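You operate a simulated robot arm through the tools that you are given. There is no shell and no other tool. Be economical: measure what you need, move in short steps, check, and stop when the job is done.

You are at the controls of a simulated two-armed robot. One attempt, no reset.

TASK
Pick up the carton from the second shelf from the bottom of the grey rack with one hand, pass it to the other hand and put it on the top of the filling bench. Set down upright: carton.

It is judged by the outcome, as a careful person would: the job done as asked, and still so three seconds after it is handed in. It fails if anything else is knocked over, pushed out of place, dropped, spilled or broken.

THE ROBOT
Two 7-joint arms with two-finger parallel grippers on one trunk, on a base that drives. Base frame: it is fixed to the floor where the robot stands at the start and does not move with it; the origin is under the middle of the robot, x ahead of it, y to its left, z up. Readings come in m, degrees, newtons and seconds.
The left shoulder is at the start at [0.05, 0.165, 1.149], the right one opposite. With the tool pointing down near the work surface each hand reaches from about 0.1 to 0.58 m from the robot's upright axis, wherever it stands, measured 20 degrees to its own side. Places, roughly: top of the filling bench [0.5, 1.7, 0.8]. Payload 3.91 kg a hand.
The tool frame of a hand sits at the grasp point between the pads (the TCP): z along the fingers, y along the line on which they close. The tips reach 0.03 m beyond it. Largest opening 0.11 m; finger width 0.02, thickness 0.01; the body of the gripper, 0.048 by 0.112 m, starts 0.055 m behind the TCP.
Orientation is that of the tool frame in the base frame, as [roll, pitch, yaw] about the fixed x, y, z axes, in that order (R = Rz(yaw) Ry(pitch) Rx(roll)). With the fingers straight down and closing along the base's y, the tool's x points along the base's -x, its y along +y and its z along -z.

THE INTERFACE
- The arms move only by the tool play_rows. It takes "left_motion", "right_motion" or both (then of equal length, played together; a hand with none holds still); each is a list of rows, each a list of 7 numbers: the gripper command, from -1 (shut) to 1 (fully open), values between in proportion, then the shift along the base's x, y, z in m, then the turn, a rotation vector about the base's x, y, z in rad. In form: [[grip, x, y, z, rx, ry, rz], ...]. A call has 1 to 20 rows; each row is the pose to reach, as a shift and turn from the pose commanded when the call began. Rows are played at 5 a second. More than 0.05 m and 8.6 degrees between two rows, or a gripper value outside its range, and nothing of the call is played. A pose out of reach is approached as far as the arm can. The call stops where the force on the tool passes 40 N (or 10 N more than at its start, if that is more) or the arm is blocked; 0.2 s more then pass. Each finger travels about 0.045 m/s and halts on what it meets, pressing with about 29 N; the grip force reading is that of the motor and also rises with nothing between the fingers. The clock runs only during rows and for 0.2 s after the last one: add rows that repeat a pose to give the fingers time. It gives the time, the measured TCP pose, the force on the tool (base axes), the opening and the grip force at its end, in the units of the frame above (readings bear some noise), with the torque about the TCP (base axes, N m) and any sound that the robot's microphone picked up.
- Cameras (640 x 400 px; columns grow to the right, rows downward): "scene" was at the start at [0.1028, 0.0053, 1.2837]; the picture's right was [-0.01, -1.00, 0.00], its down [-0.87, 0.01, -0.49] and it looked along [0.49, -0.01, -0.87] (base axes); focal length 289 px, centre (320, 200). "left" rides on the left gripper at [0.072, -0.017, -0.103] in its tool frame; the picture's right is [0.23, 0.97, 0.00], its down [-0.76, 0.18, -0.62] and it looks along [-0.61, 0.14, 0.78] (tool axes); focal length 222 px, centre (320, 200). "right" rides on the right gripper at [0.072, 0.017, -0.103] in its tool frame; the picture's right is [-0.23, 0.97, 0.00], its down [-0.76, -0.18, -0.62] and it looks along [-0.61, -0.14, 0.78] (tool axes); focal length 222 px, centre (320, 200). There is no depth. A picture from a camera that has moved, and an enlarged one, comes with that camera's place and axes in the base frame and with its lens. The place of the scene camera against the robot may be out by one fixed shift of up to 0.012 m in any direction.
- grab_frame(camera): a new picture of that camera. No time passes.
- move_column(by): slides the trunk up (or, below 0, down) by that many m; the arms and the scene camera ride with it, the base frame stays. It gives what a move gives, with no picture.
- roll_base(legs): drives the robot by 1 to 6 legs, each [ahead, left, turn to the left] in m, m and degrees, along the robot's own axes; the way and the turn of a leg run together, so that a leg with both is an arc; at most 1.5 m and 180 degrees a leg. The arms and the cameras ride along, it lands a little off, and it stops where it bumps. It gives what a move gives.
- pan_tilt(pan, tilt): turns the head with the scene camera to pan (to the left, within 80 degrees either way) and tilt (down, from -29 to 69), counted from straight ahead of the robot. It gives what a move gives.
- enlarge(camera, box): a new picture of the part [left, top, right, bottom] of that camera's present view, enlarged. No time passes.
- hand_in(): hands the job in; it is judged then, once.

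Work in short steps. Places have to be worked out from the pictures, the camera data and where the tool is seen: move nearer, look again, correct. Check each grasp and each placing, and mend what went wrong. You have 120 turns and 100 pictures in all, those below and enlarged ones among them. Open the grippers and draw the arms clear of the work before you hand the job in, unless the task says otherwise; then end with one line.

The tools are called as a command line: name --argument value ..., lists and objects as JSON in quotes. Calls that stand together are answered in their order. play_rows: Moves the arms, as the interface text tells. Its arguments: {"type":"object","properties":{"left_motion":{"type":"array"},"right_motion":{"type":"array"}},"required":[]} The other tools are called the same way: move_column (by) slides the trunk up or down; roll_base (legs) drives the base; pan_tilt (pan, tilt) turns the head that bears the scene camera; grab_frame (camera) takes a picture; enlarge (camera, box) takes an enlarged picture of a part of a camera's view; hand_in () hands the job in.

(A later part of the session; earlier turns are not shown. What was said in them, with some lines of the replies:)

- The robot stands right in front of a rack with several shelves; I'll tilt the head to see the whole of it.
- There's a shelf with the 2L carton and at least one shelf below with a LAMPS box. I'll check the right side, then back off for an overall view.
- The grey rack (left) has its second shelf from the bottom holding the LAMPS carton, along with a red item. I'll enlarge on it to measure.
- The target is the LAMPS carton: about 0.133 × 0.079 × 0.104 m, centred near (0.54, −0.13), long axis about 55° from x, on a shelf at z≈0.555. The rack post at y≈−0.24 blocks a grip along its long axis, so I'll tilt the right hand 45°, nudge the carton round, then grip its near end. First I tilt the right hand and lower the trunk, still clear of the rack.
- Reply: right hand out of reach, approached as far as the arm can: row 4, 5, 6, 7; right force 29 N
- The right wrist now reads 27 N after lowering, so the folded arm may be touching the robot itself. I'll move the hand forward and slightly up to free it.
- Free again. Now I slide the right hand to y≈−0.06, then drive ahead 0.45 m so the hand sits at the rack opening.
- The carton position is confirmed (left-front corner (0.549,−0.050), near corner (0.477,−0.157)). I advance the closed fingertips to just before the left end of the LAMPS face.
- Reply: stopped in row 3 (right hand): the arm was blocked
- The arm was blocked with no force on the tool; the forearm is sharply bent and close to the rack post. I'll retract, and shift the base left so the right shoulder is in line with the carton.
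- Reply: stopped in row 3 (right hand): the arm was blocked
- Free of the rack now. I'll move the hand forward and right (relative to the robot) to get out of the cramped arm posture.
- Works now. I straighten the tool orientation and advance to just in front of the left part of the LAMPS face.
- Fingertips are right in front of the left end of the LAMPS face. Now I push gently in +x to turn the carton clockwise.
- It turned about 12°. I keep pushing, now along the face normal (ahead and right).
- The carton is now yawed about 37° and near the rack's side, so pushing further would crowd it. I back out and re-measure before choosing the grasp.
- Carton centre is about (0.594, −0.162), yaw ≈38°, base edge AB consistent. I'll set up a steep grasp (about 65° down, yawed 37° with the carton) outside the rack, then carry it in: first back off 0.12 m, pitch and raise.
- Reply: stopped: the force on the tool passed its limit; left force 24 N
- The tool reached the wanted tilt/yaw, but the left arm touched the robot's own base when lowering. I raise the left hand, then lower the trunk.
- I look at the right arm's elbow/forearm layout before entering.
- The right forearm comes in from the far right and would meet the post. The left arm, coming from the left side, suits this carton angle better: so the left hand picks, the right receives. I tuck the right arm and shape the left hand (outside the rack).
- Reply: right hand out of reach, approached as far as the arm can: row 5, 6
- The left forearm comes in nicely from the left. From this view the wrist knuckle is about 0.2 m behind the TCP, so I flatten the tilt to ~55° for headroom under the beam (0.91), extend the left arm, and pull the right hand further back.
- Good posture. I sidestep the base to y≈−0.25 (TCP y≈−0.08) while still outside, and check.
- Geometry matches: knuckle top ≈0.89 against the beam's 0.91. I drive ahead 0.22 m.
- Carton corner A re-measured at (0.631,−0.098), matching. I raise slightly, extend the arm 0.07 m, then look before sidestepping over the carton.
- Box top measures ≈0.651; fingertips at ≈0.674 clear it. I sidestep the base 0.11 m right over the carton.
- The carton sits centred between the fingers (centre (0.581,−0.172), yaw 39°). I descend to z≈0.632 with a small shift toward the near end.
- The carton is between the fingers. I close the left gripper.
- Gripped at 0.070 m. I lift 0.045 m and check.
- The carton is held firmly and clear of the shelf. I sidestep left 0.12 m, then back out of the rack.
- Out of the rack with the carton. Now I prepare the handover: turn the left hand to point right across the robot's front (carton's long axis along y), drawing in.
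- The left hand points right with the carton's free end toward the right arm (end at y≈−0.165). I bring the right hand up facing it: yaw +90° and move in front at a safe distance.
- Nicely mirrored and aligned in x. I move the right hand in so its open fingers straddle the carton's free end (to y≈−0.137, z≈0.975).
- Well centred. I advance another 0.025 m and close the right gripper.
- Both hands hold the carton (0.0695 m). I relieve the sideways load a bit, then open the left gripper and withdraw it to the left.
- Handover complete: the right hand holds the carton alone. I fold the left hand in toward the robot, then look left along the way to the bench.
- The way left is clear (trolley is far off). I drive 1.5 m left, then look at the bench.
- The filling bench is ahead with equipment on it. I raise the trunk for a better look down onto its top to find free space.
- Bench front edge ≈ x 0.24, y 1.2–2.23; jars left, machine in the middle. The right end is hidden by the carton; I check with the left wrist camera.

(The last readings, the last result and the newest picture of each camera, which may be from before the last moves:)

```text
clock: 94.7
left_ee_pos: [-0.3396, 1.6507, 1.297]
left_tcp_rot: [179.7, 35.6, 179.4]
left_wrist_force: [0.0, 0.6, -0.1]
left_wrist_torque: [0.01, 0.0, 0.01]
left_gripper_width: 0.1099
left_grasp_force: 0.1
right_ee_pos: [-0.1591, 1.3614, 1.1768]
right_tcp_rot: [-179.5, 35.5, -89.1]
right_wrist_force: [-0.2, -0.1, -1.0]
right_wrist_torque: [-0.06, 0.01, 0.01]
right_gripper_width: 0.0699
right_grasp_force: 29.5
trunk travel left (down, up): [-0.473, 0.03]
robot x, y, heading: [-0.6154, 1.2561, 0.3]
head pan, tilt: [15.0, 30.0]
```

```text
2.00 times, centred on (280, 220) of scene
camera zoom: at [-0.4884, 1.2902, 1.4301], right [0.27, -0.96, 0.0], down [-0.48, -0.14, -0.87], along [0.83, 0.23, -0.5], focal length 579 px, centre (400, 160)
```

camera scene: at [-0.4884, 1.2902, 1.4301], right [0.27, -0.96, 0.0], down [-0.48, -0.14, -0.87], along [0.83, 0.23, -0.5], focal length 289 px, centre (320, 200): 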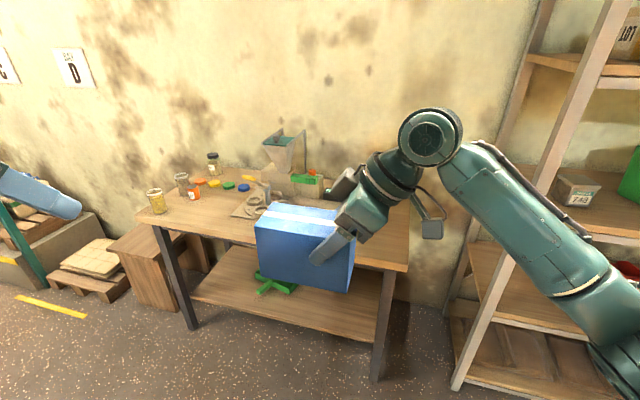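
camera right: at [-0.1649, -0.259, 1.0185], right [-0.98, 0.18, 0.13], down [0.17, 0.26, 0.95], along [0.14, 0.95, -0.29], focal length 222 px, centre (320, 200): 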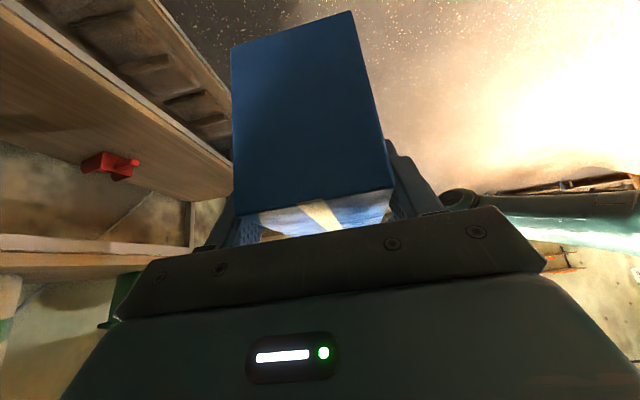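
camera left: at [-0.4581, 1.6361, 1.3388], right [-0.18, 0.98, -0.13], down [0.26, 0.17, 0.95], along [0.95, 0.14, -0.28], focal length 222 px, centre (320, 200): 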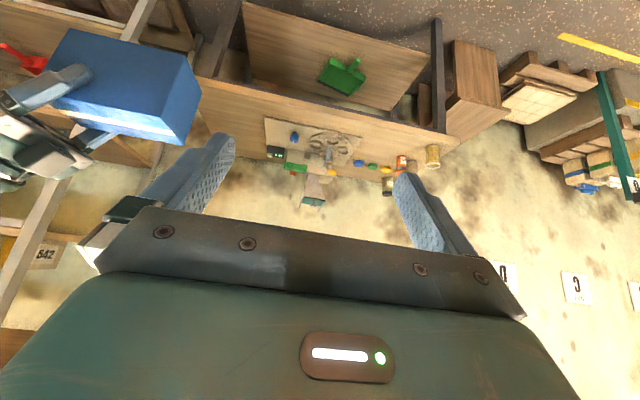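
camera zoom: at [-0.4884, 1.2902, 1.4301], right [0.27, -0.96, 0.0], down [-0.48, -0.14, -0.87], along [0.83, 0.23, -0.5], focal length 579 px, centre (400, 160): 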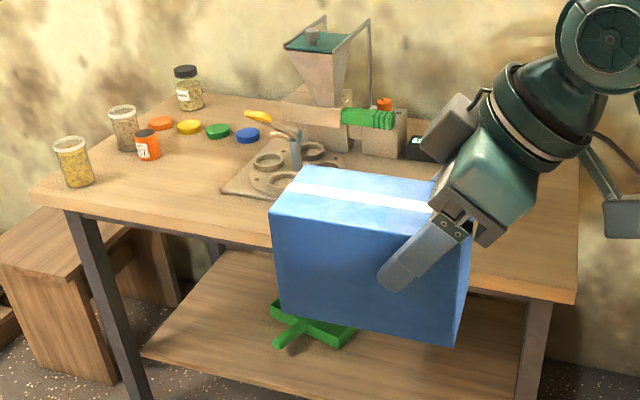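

The bench's right end (y 1.2–1.47) looks free, mat edge at y≈1.49. Target for the carton: around (0.40, 1.34). I drive part way and re-check the free area.

roll_base --legs '[[0, -0.06, 0], [0.3, 0, 0]]'

pan_tilt --pan 20 --tilt 40

grab_frame --camera "scene"

grab_frame --camera "right"

```text
clock: 97.3
left_ee_pos: [-0.035, 1.5913, 1.297]
left_tcp_rot: [179.6, 35.6, 179.2]
left_wrist_force: [0.3, -0.2, -0.1]
left_wrist_torque: [-0.01, 0.0, -0.01]
left_gripper_width: 0.11
left_grasp_force: 0.1
right_ee_pos: [0.1452, 1.3009, 1.1749]
right_tcp_rot: [-179.6, 35.4, -89.5]
right_wrist_force: [0.4, 0.6, -3.2]
right_wrist_torque: [-0.07, 0.02, 0.0]
right_gripper_width: 0.0698
right_grasp_force: 29.4
trunk travel left (down, up): [-0.473, 0.03]
robot x, y, heading: [-0.3092, 1.2013, 0.3]
head pan, tilt: [15.0, 30.0]
```

```text
clock: 98.0
left_ee_pos: [-0.0353, 1.593, 1.2952]
left_tcp_rot: [179.6, 35.6, 179.1]
left_wrist_force: [1.5, -0.8, 0.8]
left_wrist_torque: [0.01, -0.01, 0.0]
left_gripper_width: 0.1101
left_grasp_force: 0.1
right_ee_pos: [0.1431, 1.2994, 1.1764]
right_tcp_rot: [-179.5, 35.4, -89.4]
right_wrist_force: [0.9, -0.9, -1.6]
right_wrist_torque: [-0.1, -0.03, 0.0]
right_gripper_width: 0.0699
right_grasp_force: 28.7
trunk travel left (down, up): [-0.473, 0.03]
robot x, y, heading: [-0.3103, 1.2017, 0.5]
head pan, tilt: [20.0, 40.0]
```

```text
44 pictures are left
camera scene: at [-0.1935, 1.2366, 1.4148], right [0.35, -0.94, 0.0], down [-0.6, -0.22, -0.77], along [0.72, 0.27, -0.64], focal length 289 px, centre (320, 200)
```

scene: 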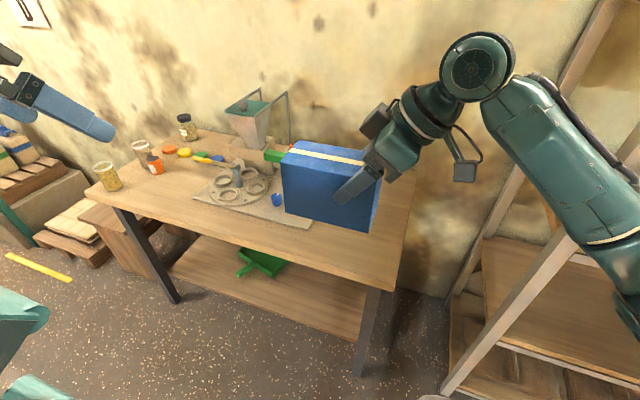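

```text
43 pictures are left
camera right: at [0.1262, 1.1815, 1.2184], right [-0.98, 0.18, 0.13], down [0.17, 0.26, 0.95], along [0.14, 0.95, -0.29], focal length 222 px, centre (320, 200)
```

right: 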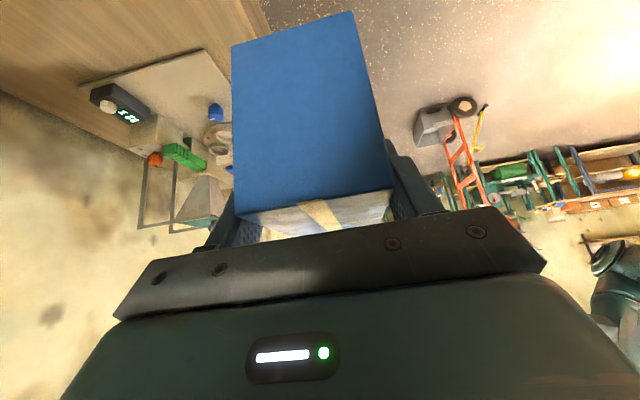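

The right end is clear. I drive forward 0.255 m to put the carton over (0.40, 1.34).

roll_base --legs '[[0.255, 0, 0]]'

grab_frame --camera "scene"

```text
clock: 99.9
left_ee_pos: [0.2156, 1.5953, 1.2966]
left_tcp_rot: [179.5, 35.5, 179.5]
left_wrist_force: [0.1, 0.8, 0.3]
left_wrist_torque: [-0.01, 0.04, 0.01]
left_gripper_width: 0.1101
left_grasp_force: 0.0
right_ee_pos: [0.3967, 1.3049, 1.1754]
right_tcp_rot: [-179.6, 35.4, -89.2]
right_wrist_force: [-0.1, 0.3, -2.6]
right_wrist_torque: [-0.11, 0.04, 0.0]
right_gripper_width: 0.0696
right_grasp_force: 29.1
trunk travel left (down, up): [-0.473, 0.03]
robot x, y, heading: [-0.06, 1.2021, 0.6]
head pan, tilt: [20.0, 40.0]
```

```text
42 pictures are left
camera scene: at [0.0608, 1.2397, 1.4147], right [0.35, -0.94, 0.0], down [-0.6, -0.23, -0.77], along [0.72, 0.27, -0.64], focal length 289 px, centre (320, 200)
```

scene: 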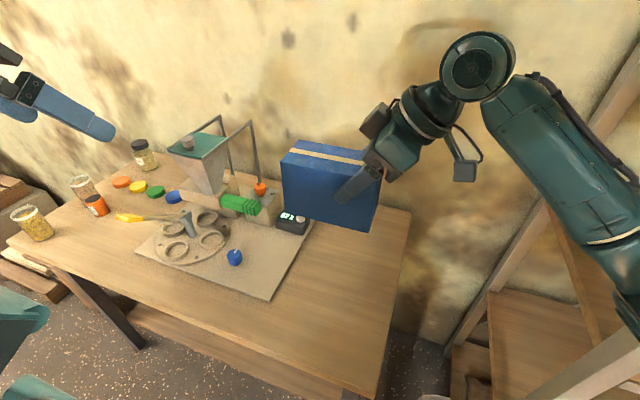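

All clear. I lower the trunk 0.2 m (carton bottom to about 0.1 m above the bench) and check.

move_column --by -0.2

grab_frame --camera "scene"

grab_frame --camera "left"

```text
clock: 102.0
left_ee_pos: [0.2145, 1.596, 1.0965]
left_tcp_rot: [179.7, 35.6, 179.6]
left_wrist_force: [0.6, 0.1, 0.2]
left_wrist_torque: [0.0, -0.02, 0.01]
left_gripper_width: 0.1099
left_grasp_force: 0.1
right_ee_pos: [0.3956, 1.3066, 0.9767]
right_tcp_rot: [-179.4, 35.4, -89.0]
right_wrist_force: [0.3, -0.1, -1.8]
right_wrist_torque: [-0.07, 0.02, 0.01]
right_gripper_width: 0.0697
right_grasp_force: 29.0
trunk travel left (down, up): [-0.273, 0.23]
robot x, y, heading: [-0.0573, 1.206, 0.6]
head pan, tilt: [20.0, 40.0]
```

```text
41 pictures are left
camera scene: at [0.06, 1.2396, 1.2148], right [0.35, -0.94, 0.0], down [-0.6, -0.23, -0.77], along [0.72, 0.27, -0.64], focal length 289 px, centre (320, 200)
```

scene: 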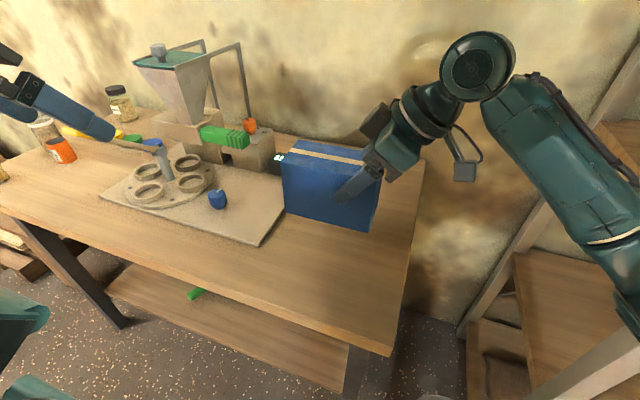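

```text
40 pictures are left
camera left: at [0.0974, 1.5801, 1.1389], right [-0.18, 0.98, -0.13], down [0.26, 0.17, 0.95], along [0.95, 0.14, -0.28], focal length 222 px, centre (320, 200)
```

left: 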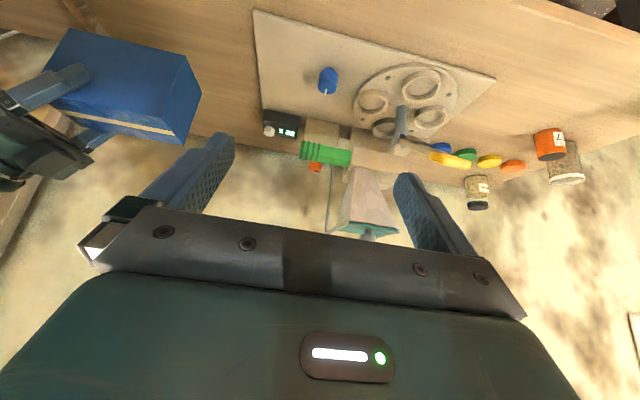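

I lower the carton 0.075 m with the arm, then continue in fine steps watching the force.

play_rows --right_motion '[[-1, 0, 0, -0.025, 0, 0, 0], [-1, 0, 0, -0.05, 0, 0, 0], [-1, 0, 0, -0.075, 0, 0, 0], [-1, 0, 0, -0.075, 0, 0, 0]]'

enlarge --camera "scene" --box '[220, 150, 460, 300]'

enlarge --camera "left" --box '[0, 0, 320, 200]'

```text
clock: 103.0
left_ee_pos: [0.2164, 1.5951, 1.0967]
left_tcp_rot: [179.6, 35.5, 179.5]
left_wrist_force: [0.0, 0.3, 0.0]
left_wrist_torque: [-0.02, 0.04, 0.0]
left_gripper_width: 0.1102
left_grasp_force: 0.0
right_ee_pos: [0.3971, 1.3049, 0.9004]
right_tcp_rot: [-179.5, 35.4, -89.0]
right_wrist_force: [0.6, -0.5, -2.8]
right_wrist_torque: [-0.09, 0.05, 0.0]
right_gripper_width: 0.0696
right_grasp_force: 28.7
trunk travel left (down, up): [-0.273, 0.23]
robot x, y, heading: [-0.0544, 1.2018, 0.8]
head pan, tilt: [20.0, 40.0]
```

```text
2.67 times, centred on (340, 225) of scene
camera zoom: at [0.06, 1.2397, 1.2147], right [0.35, -0.94, 0.0], down [-0.6, -0.23, -0.77], along [0.72, 0.27, -0.64], focal length 772 px, centre (267, 133)
```

zoom: 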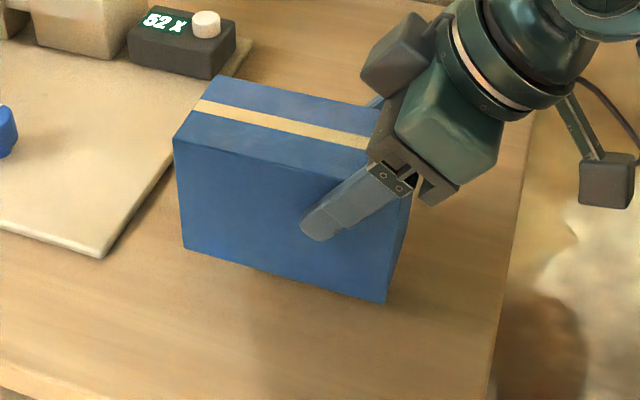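

```text
2.00 times, centred on (160, 100) of left
camera zoom: at [0.0974, 1.5801, 1.1389], right [-0.18, 0.98, -0.13], down [0.26, 0.17, 0.95], along [0.95, 0.14, -0.28], focal length 444 px, centre (640, 400)
```

zoom: 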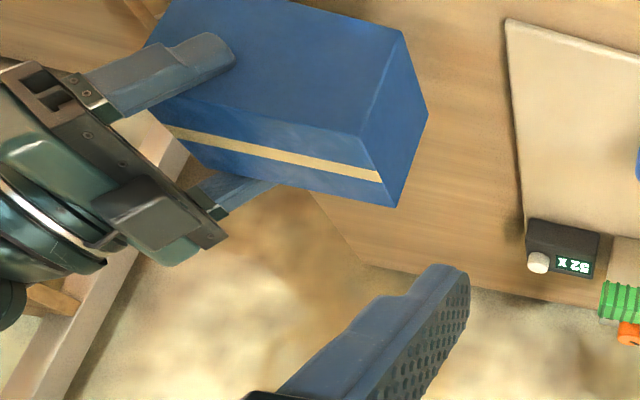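

Still hovering slightly. I lower in 5 mm steps to feel contact.

play_rows --right_motion '[[-1, 0, 0, -0.005, 0, 0, 0], [-1, 0, 0, -0.01, 0, 0, 0], [-1, 0, 0, -0.014, 0, 0, 0], [-1, 0, 0, -0.018, 0, 0, 0], [-1, 0, 0, -0.018, 0, 0, 0]]'

enlarge --camera "scene" --box '[220, 150, 460, 300]'

```text
clock: 104.2
left_ee_pos: [0.2167, 1.5957, 1.0971]
left_tcp_rot: [179.6, 35.6, 179.5]
left_wrist_force: [-0.5, -0.9, 0.2]
left_wrist_torque: [-0.03, -0.02, 0.0]
left_gripper_width: 0.1102
left_grasp_force: 0.1
right_ee_pos: [0.3955, 1.3055, 0.883]
right_tcp_rot: [-179.5, 35.4, -89.0]
right_wrist_force: [-0.7, 0.6, -1.9]
right_wrist_torque: [-0.05, -0.01, 0.0]
right_gripper_width: 0.0697
right_grasp_force: 28.9
trunk travel left (down, up): [-0.273, 0.23]
robot x, y, heading: [-0.057, 1.2014, 0.7]
head pan, tilt: [20.0, 40.0]
```

```text
2.67 times, centred on (340, 225) of scene
camera zoom: at [0.06, 1.2397, 1.2147], right [0.35, -0.94, 0.0], down [-0.6, -0.23, -0.77], along [0.72, 0.27, -0.64], focal length 772 px, centre (267, 133)
```

zoom: 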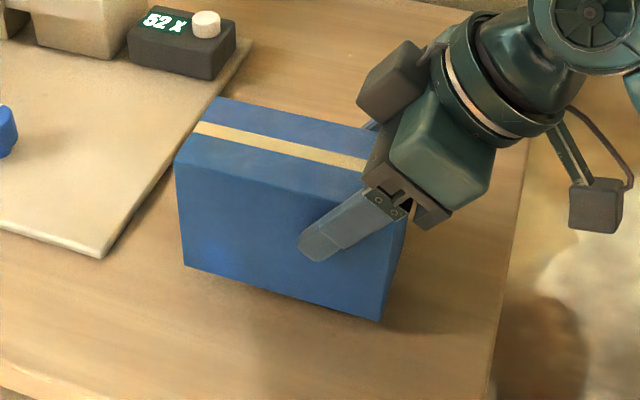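

No contact yet; continuing down in finer steps.

play_rows --right_motion '[[-1, 0, 0, -0.003, 0, 0, 0], [-1, 0, 0, -0.006, 0, 0, 0], [-1, 0, 0, -0.009, 0, 0, 0], [-1, 0, 0, -0.009, 0, 0, 0]]'

play_rows --right_motion '[[-1, 0, 0, -0.002, 0, 0, 0], [-1, 0, 0, -0.004, 0, 0, 0], [-1, 0, 0, -0.004, 0, 0, 0]]'

enlarge --camera "scene" --box '[220, 150, 460, 300]'

```text
clock: 105.2
left_ee_pos: [0.2149, 1.596, 1.0964]
left_tcp_rot: [179.5, 35.6, 179.5]
left_wrist_force: [0.4, 0.6, 0.3]
left_wrist_torque: [0.01, -0.02, -0.03]
left_gripper_width: 0.1101
left_grasp_force: 0.1
right_ee_pos: [0.3949, 1.304, 0.8739]
right_tcp_rot: [-179.5, 35.4, -89.1]
right_wrist_force: [0.9, -1.3, -2.8]
right_wrist_torque: [-0.07, 0.01, 0.0]
right_gripper_width: 0.0699
right_grasp_force: 29.6
trunk travel left (down, up): [-0.273, 0.23]
robot x, y, heading: [-0.0591, 1.2003, 0.6]
head pan, tilt: [20.0, 40.0]
```

```text
clock: 106.0
left_ee_pos: [0.2156, 1.5952, 1.0967]
left_tcp_rot: [179.6, 35.5, 179.4]
left_wrist_force: [0.9, 0.7, -0.8]
left_wrist_torque: [0.02, -0.05, -0.01]
left_gripper_width: 0.1103
left_grasp_force: 0.1
right_ee_pos: [0.3959, 1.3051, 0.8683]
right_tcp_rot: [-179.5, 35.4, -89.0]
right_wrist_force: [0.7, 0.1, -1.7]
right_wrist_torque: [-0.08, 0.01, 0.0]
right_gripper_width: 0.07
right_grasp_force: 28.3
trunk travel left (down, up): [-0.273, 0.23]
robot x, y, heading: [-0.0562, 1.2063, 0.7]
head pan, tilt: [20.0, 40.0]
```

```text
2.67 times, centred on (340, 225) of scene
camera zoom: at [0.06, 1.2397, 1.2147], right [0.35, -0.94, 0.0], down [-0.6, -0.23, -0.77], along [0.72, 0.27, -0.64], focal length 772 px, centre (267, 133)
```

zoom: 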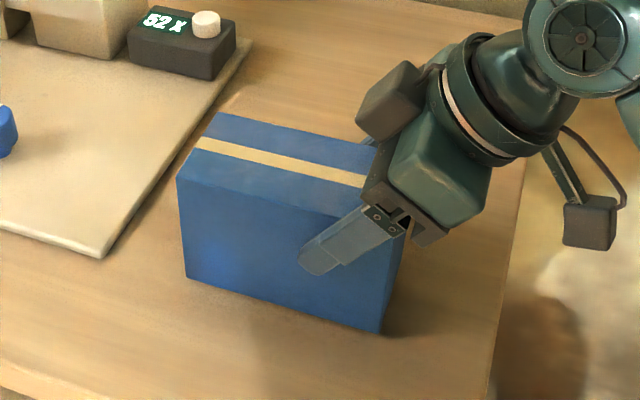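

Still free-hanging weight only; keep lowering slowly.

play_rows --right_motion '[[-1, 0, 0, -0.002, 0, 0, 0], [-1, 0, 0, -0.004, 0, 0, 0], [-1, 0, 0, -0.006, 0, 0, 0], [-1, 0, 0, -0.008, 0, 0, 0], [-1, 0, 0, -0.008, 0, 0, 0]]'

enlarge --camera "scene" --box '[220, 150, 460, 300]'

```text
clock: 107.2
left_ee_pos: [0.2145, 1.5953, 1.0974]
left_tcp_rot: [179.6, 35.5, 179.5]
left_wrist_force: [0.4, 0.3, -1.0]
left_wrist_torque: [0.01, -0.02, -0.02]
left_gripper_width: 0.1099
left_grasp_force: 0.0
right_ee_pos: [0.3961, 1.305, 0.8636]
right_tcp_rot: [-179.4, 35.5, -89.1]
right_wrist_force: [0.2, -5.0, 10.4]
right_wrist_torque: [-0.84, 0.41, 0.18]
right_gripper_width: 0.07
right_grasp_force: 29.5
trunk travel left (down, up): [-0.273, 0.23]
robot x, y, heading: [-0.0567, 1.2061, 0.7]
head pan, tilt: [20.0, 40.0]
```

```text
2.67 times, centred on (340, 225) of scene
camera zoom: at [0.0592, 1.2392, 1.215], right [0.35, -0.94, 0.0], down [-0.6, -0.23, -0.77], along [0.72, 0.27, -0.64], focal length 772 px, centre (267, 133)
```

zoom: 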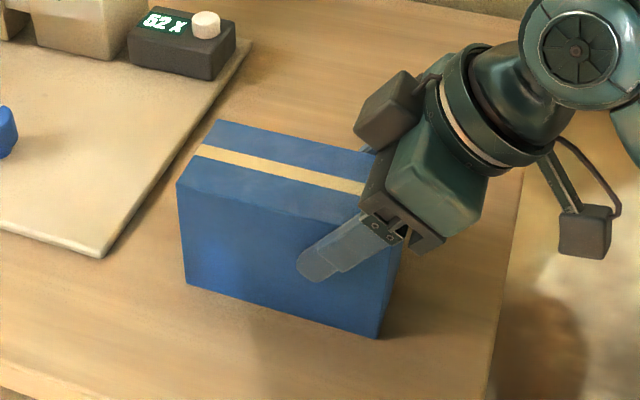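

Contact: +12 N, the carton is on the bench. I ease up 2 mm and open the right gripper.

play_rows --right_motion '[[-1, 0, 0, 0.002, 0, 0, 0], [0.35, 0, 0, 0.002, 0, 0, 0], [0.5, 0, 0, 0.002, 0, 0, 0], [1, 0, 0, 0.002, 0, 0, 0], [1, 0, 0, 0.002, 0, 0, 0], [1, 0, 0, 0.002, 0, 0, 0], [1, 0, 0, 0.002, 0, 0, 0]]'

grab_frame --camera "right"

enlarge --camera "scene" --box '[220, 150, 460, 300]'

```text
clock: 108.8
left_ee_pos: [0.2154, 1.596, 1.0965]
left_tcp_rot: [179.6, 35.7, 179.4]
left_wrist_force: [-1.0, -0.1, 0.3]
left_wrist_torque: [0.01, 0.01, 0.0]
left_gripper_width: 0.11
left_grasp_force: 0.1
right_ee_pos: [0.3954, 1.3062, 0.8638]
right_tcp_rot: [-179.4, 35.4, -89.0]
right_wrist_force: [-0.3, 0.0, -0.4]
right_wrist_torque: [0.01, 0.03, 0.03]
right_gripper_width: 0.1103
right_grasp_force: 0.0
trunk travel left (down, up): [-0.273, 0.23]
robot x, y, heading: [-0.054, 1.2005, 0.5]
head pan, tilt: [20.0, 40.0]
```

```text
34 pictures are left
camera right: at [0.3797, 1.1865, 0.9069], right [-0.98, 0.17, 0.12], down [0.17, 0.26, 0.95], along [0.13, 0.95, -0.29], focal length 222 px, centre (320, 200)
```

right: 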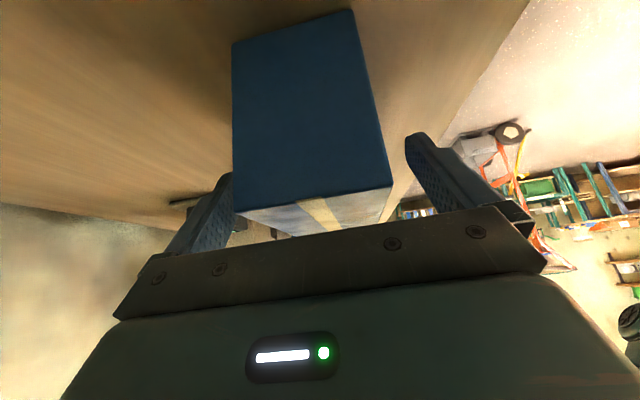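

```text
2.67 times, centred on (340, 225) of scene
camera zoom: at [0.0599, 1.2396, 1.2148], right [0.35, -0.94, 0.0], down [-0.6, -0.23, -0.77], along [0.72, 0.27, -0.64], focal length 772 px, centre (267, 133)
```

zoom: 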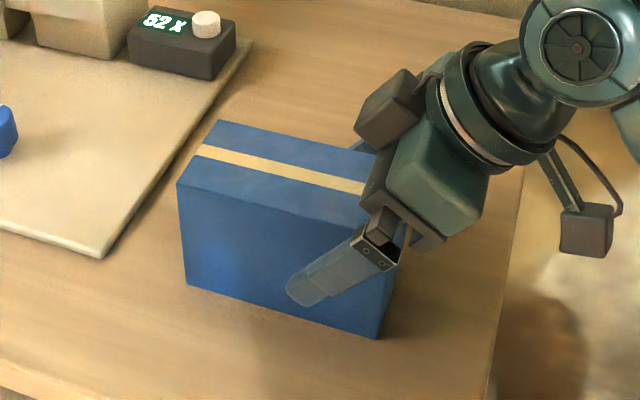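

The carton stands steady. The far finger is close to it, so I shift 8 mm in +x to centre, then withdraw right and up.

play_rows --right_motion '[[1, 0.008, 0, 0, 0, 0, 0], [1, 0.008, -0.02, 0.004, 0, 0, 0], [1, 0.008, -0.05, 0.015, 0, 0, 0], [1, 0.008, -0.08, 0.04, 0, 0, 0], [1, 0.0, -0.1, 0.08, 0, 0, 0], [1, -0.02, -0.1, 0.12, 0, 0, 0], [1, -0.02, -0.1, 0.12, 0, 0, 0]]'

grab_frame --camera "scene"

```text
clock: 110.5
left_ee_pos: [0.2153, 1.5953, 1.0968]
left_tcp_rot: [179.6, 35.5, 179.5]
left_wrist_force: [0.3, -0.6, 0.3]
left_wrist_torque: [0.0, -0.03, -0.04]
left_gripper_width: 0.1102
left_grasp_force: 0.1
right_ee_pos: [0.3756, 1.2049, 0.9843]
right_tcp_rot: [-179.4, 35.4, -89.0]
right_wrist_force: [0.6, -0.1, -0.3]
right_wrist_torque: [0.0, 0.01, 0.03]
right_gripper_width: 0.11
right_grasp_force: 0.0
trunk travel left (down, up): [-0.273, 0.23]
robot x, y, heading: [-0.0567, 1.2036, 0.9]
head pan, tilt: [20.0, 40.0]
```

```text
32 pictures are left
camera scene: at [0.0599, 1.2396, 1.2147], right [0.35, -0.94, 0.0], down [-0.6, -0.23, -0.77], along [0.72, 0.27, -0.64], focal length 289 px, centre (320, 200)
```

scene: 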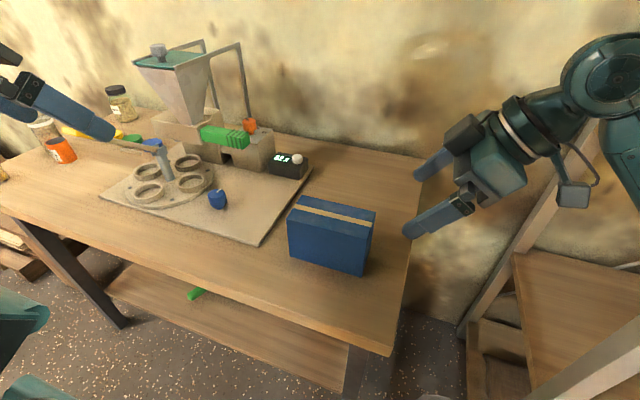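

The carton stands upright on the bench, nothing else disturbed. I back the robot away so both arms are clear and take a last look.

roll_base --legs '[[-0.4, 0, 0]]'

grab_frame --camera "scene"

```text
clock: 113.0
left_ee_pos: [-0.1913, 1.5904, 1.0969]
left_tcp_rot: [179.5, 35.6, 179.5]
left_wrist_force: [-0.1, -0.7, 0.2]
left_wrist_torque: [0.01, 0.02, -0.01]
left_gripper_width: 0.11
left_grasp_force: 0.1
right_ee_pos: [-0.0311, 1.2013, 0.9843]
right_tcp_rot: [-179.5, 35.5, -89.1]
right_wrist_force: [-1.2, 0.0, 1.6]
right_wrist_torque: [-0.01, -0.02, -0.03]
right_gripper_width: 0.1098
right_grasp_force: 0.0
trunk travel left (down, up): [-0.273, 0.23]
robot x, y, heading: [-0.4635, 1.1992, 0.9]
head pan, tilt: [20.0, 40.0]
```

```text
31 pictures are left
camera scene: at [-0.3462, 1.2345, 1.2148], right [0.35, -0.94, 0.0], down [-0.6, -0.23, -0.77], along [0.72, 0.27, -0.64], focal length 289 px, centre (320, 200)
```

scene: 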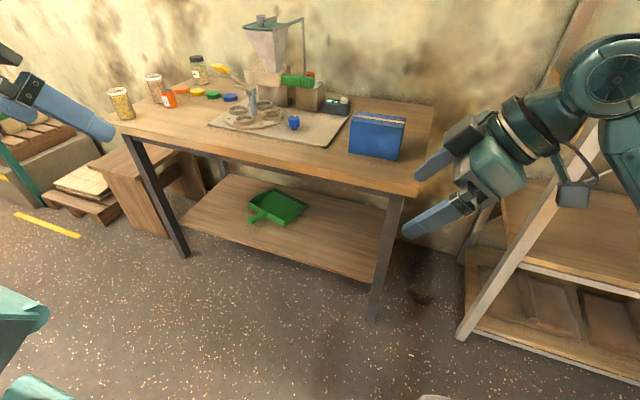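

The carton is upright on the bench, both grippers are open and the arms are clear, so I hand in.

hand_in

```text
The job is handed in.
```

The LAMPS carton from the second shelf of the grey rack was picked up with the left hand, passed to the right hand, and now stands upright at the right end of the filling bench, with nothing else seen disturbed.
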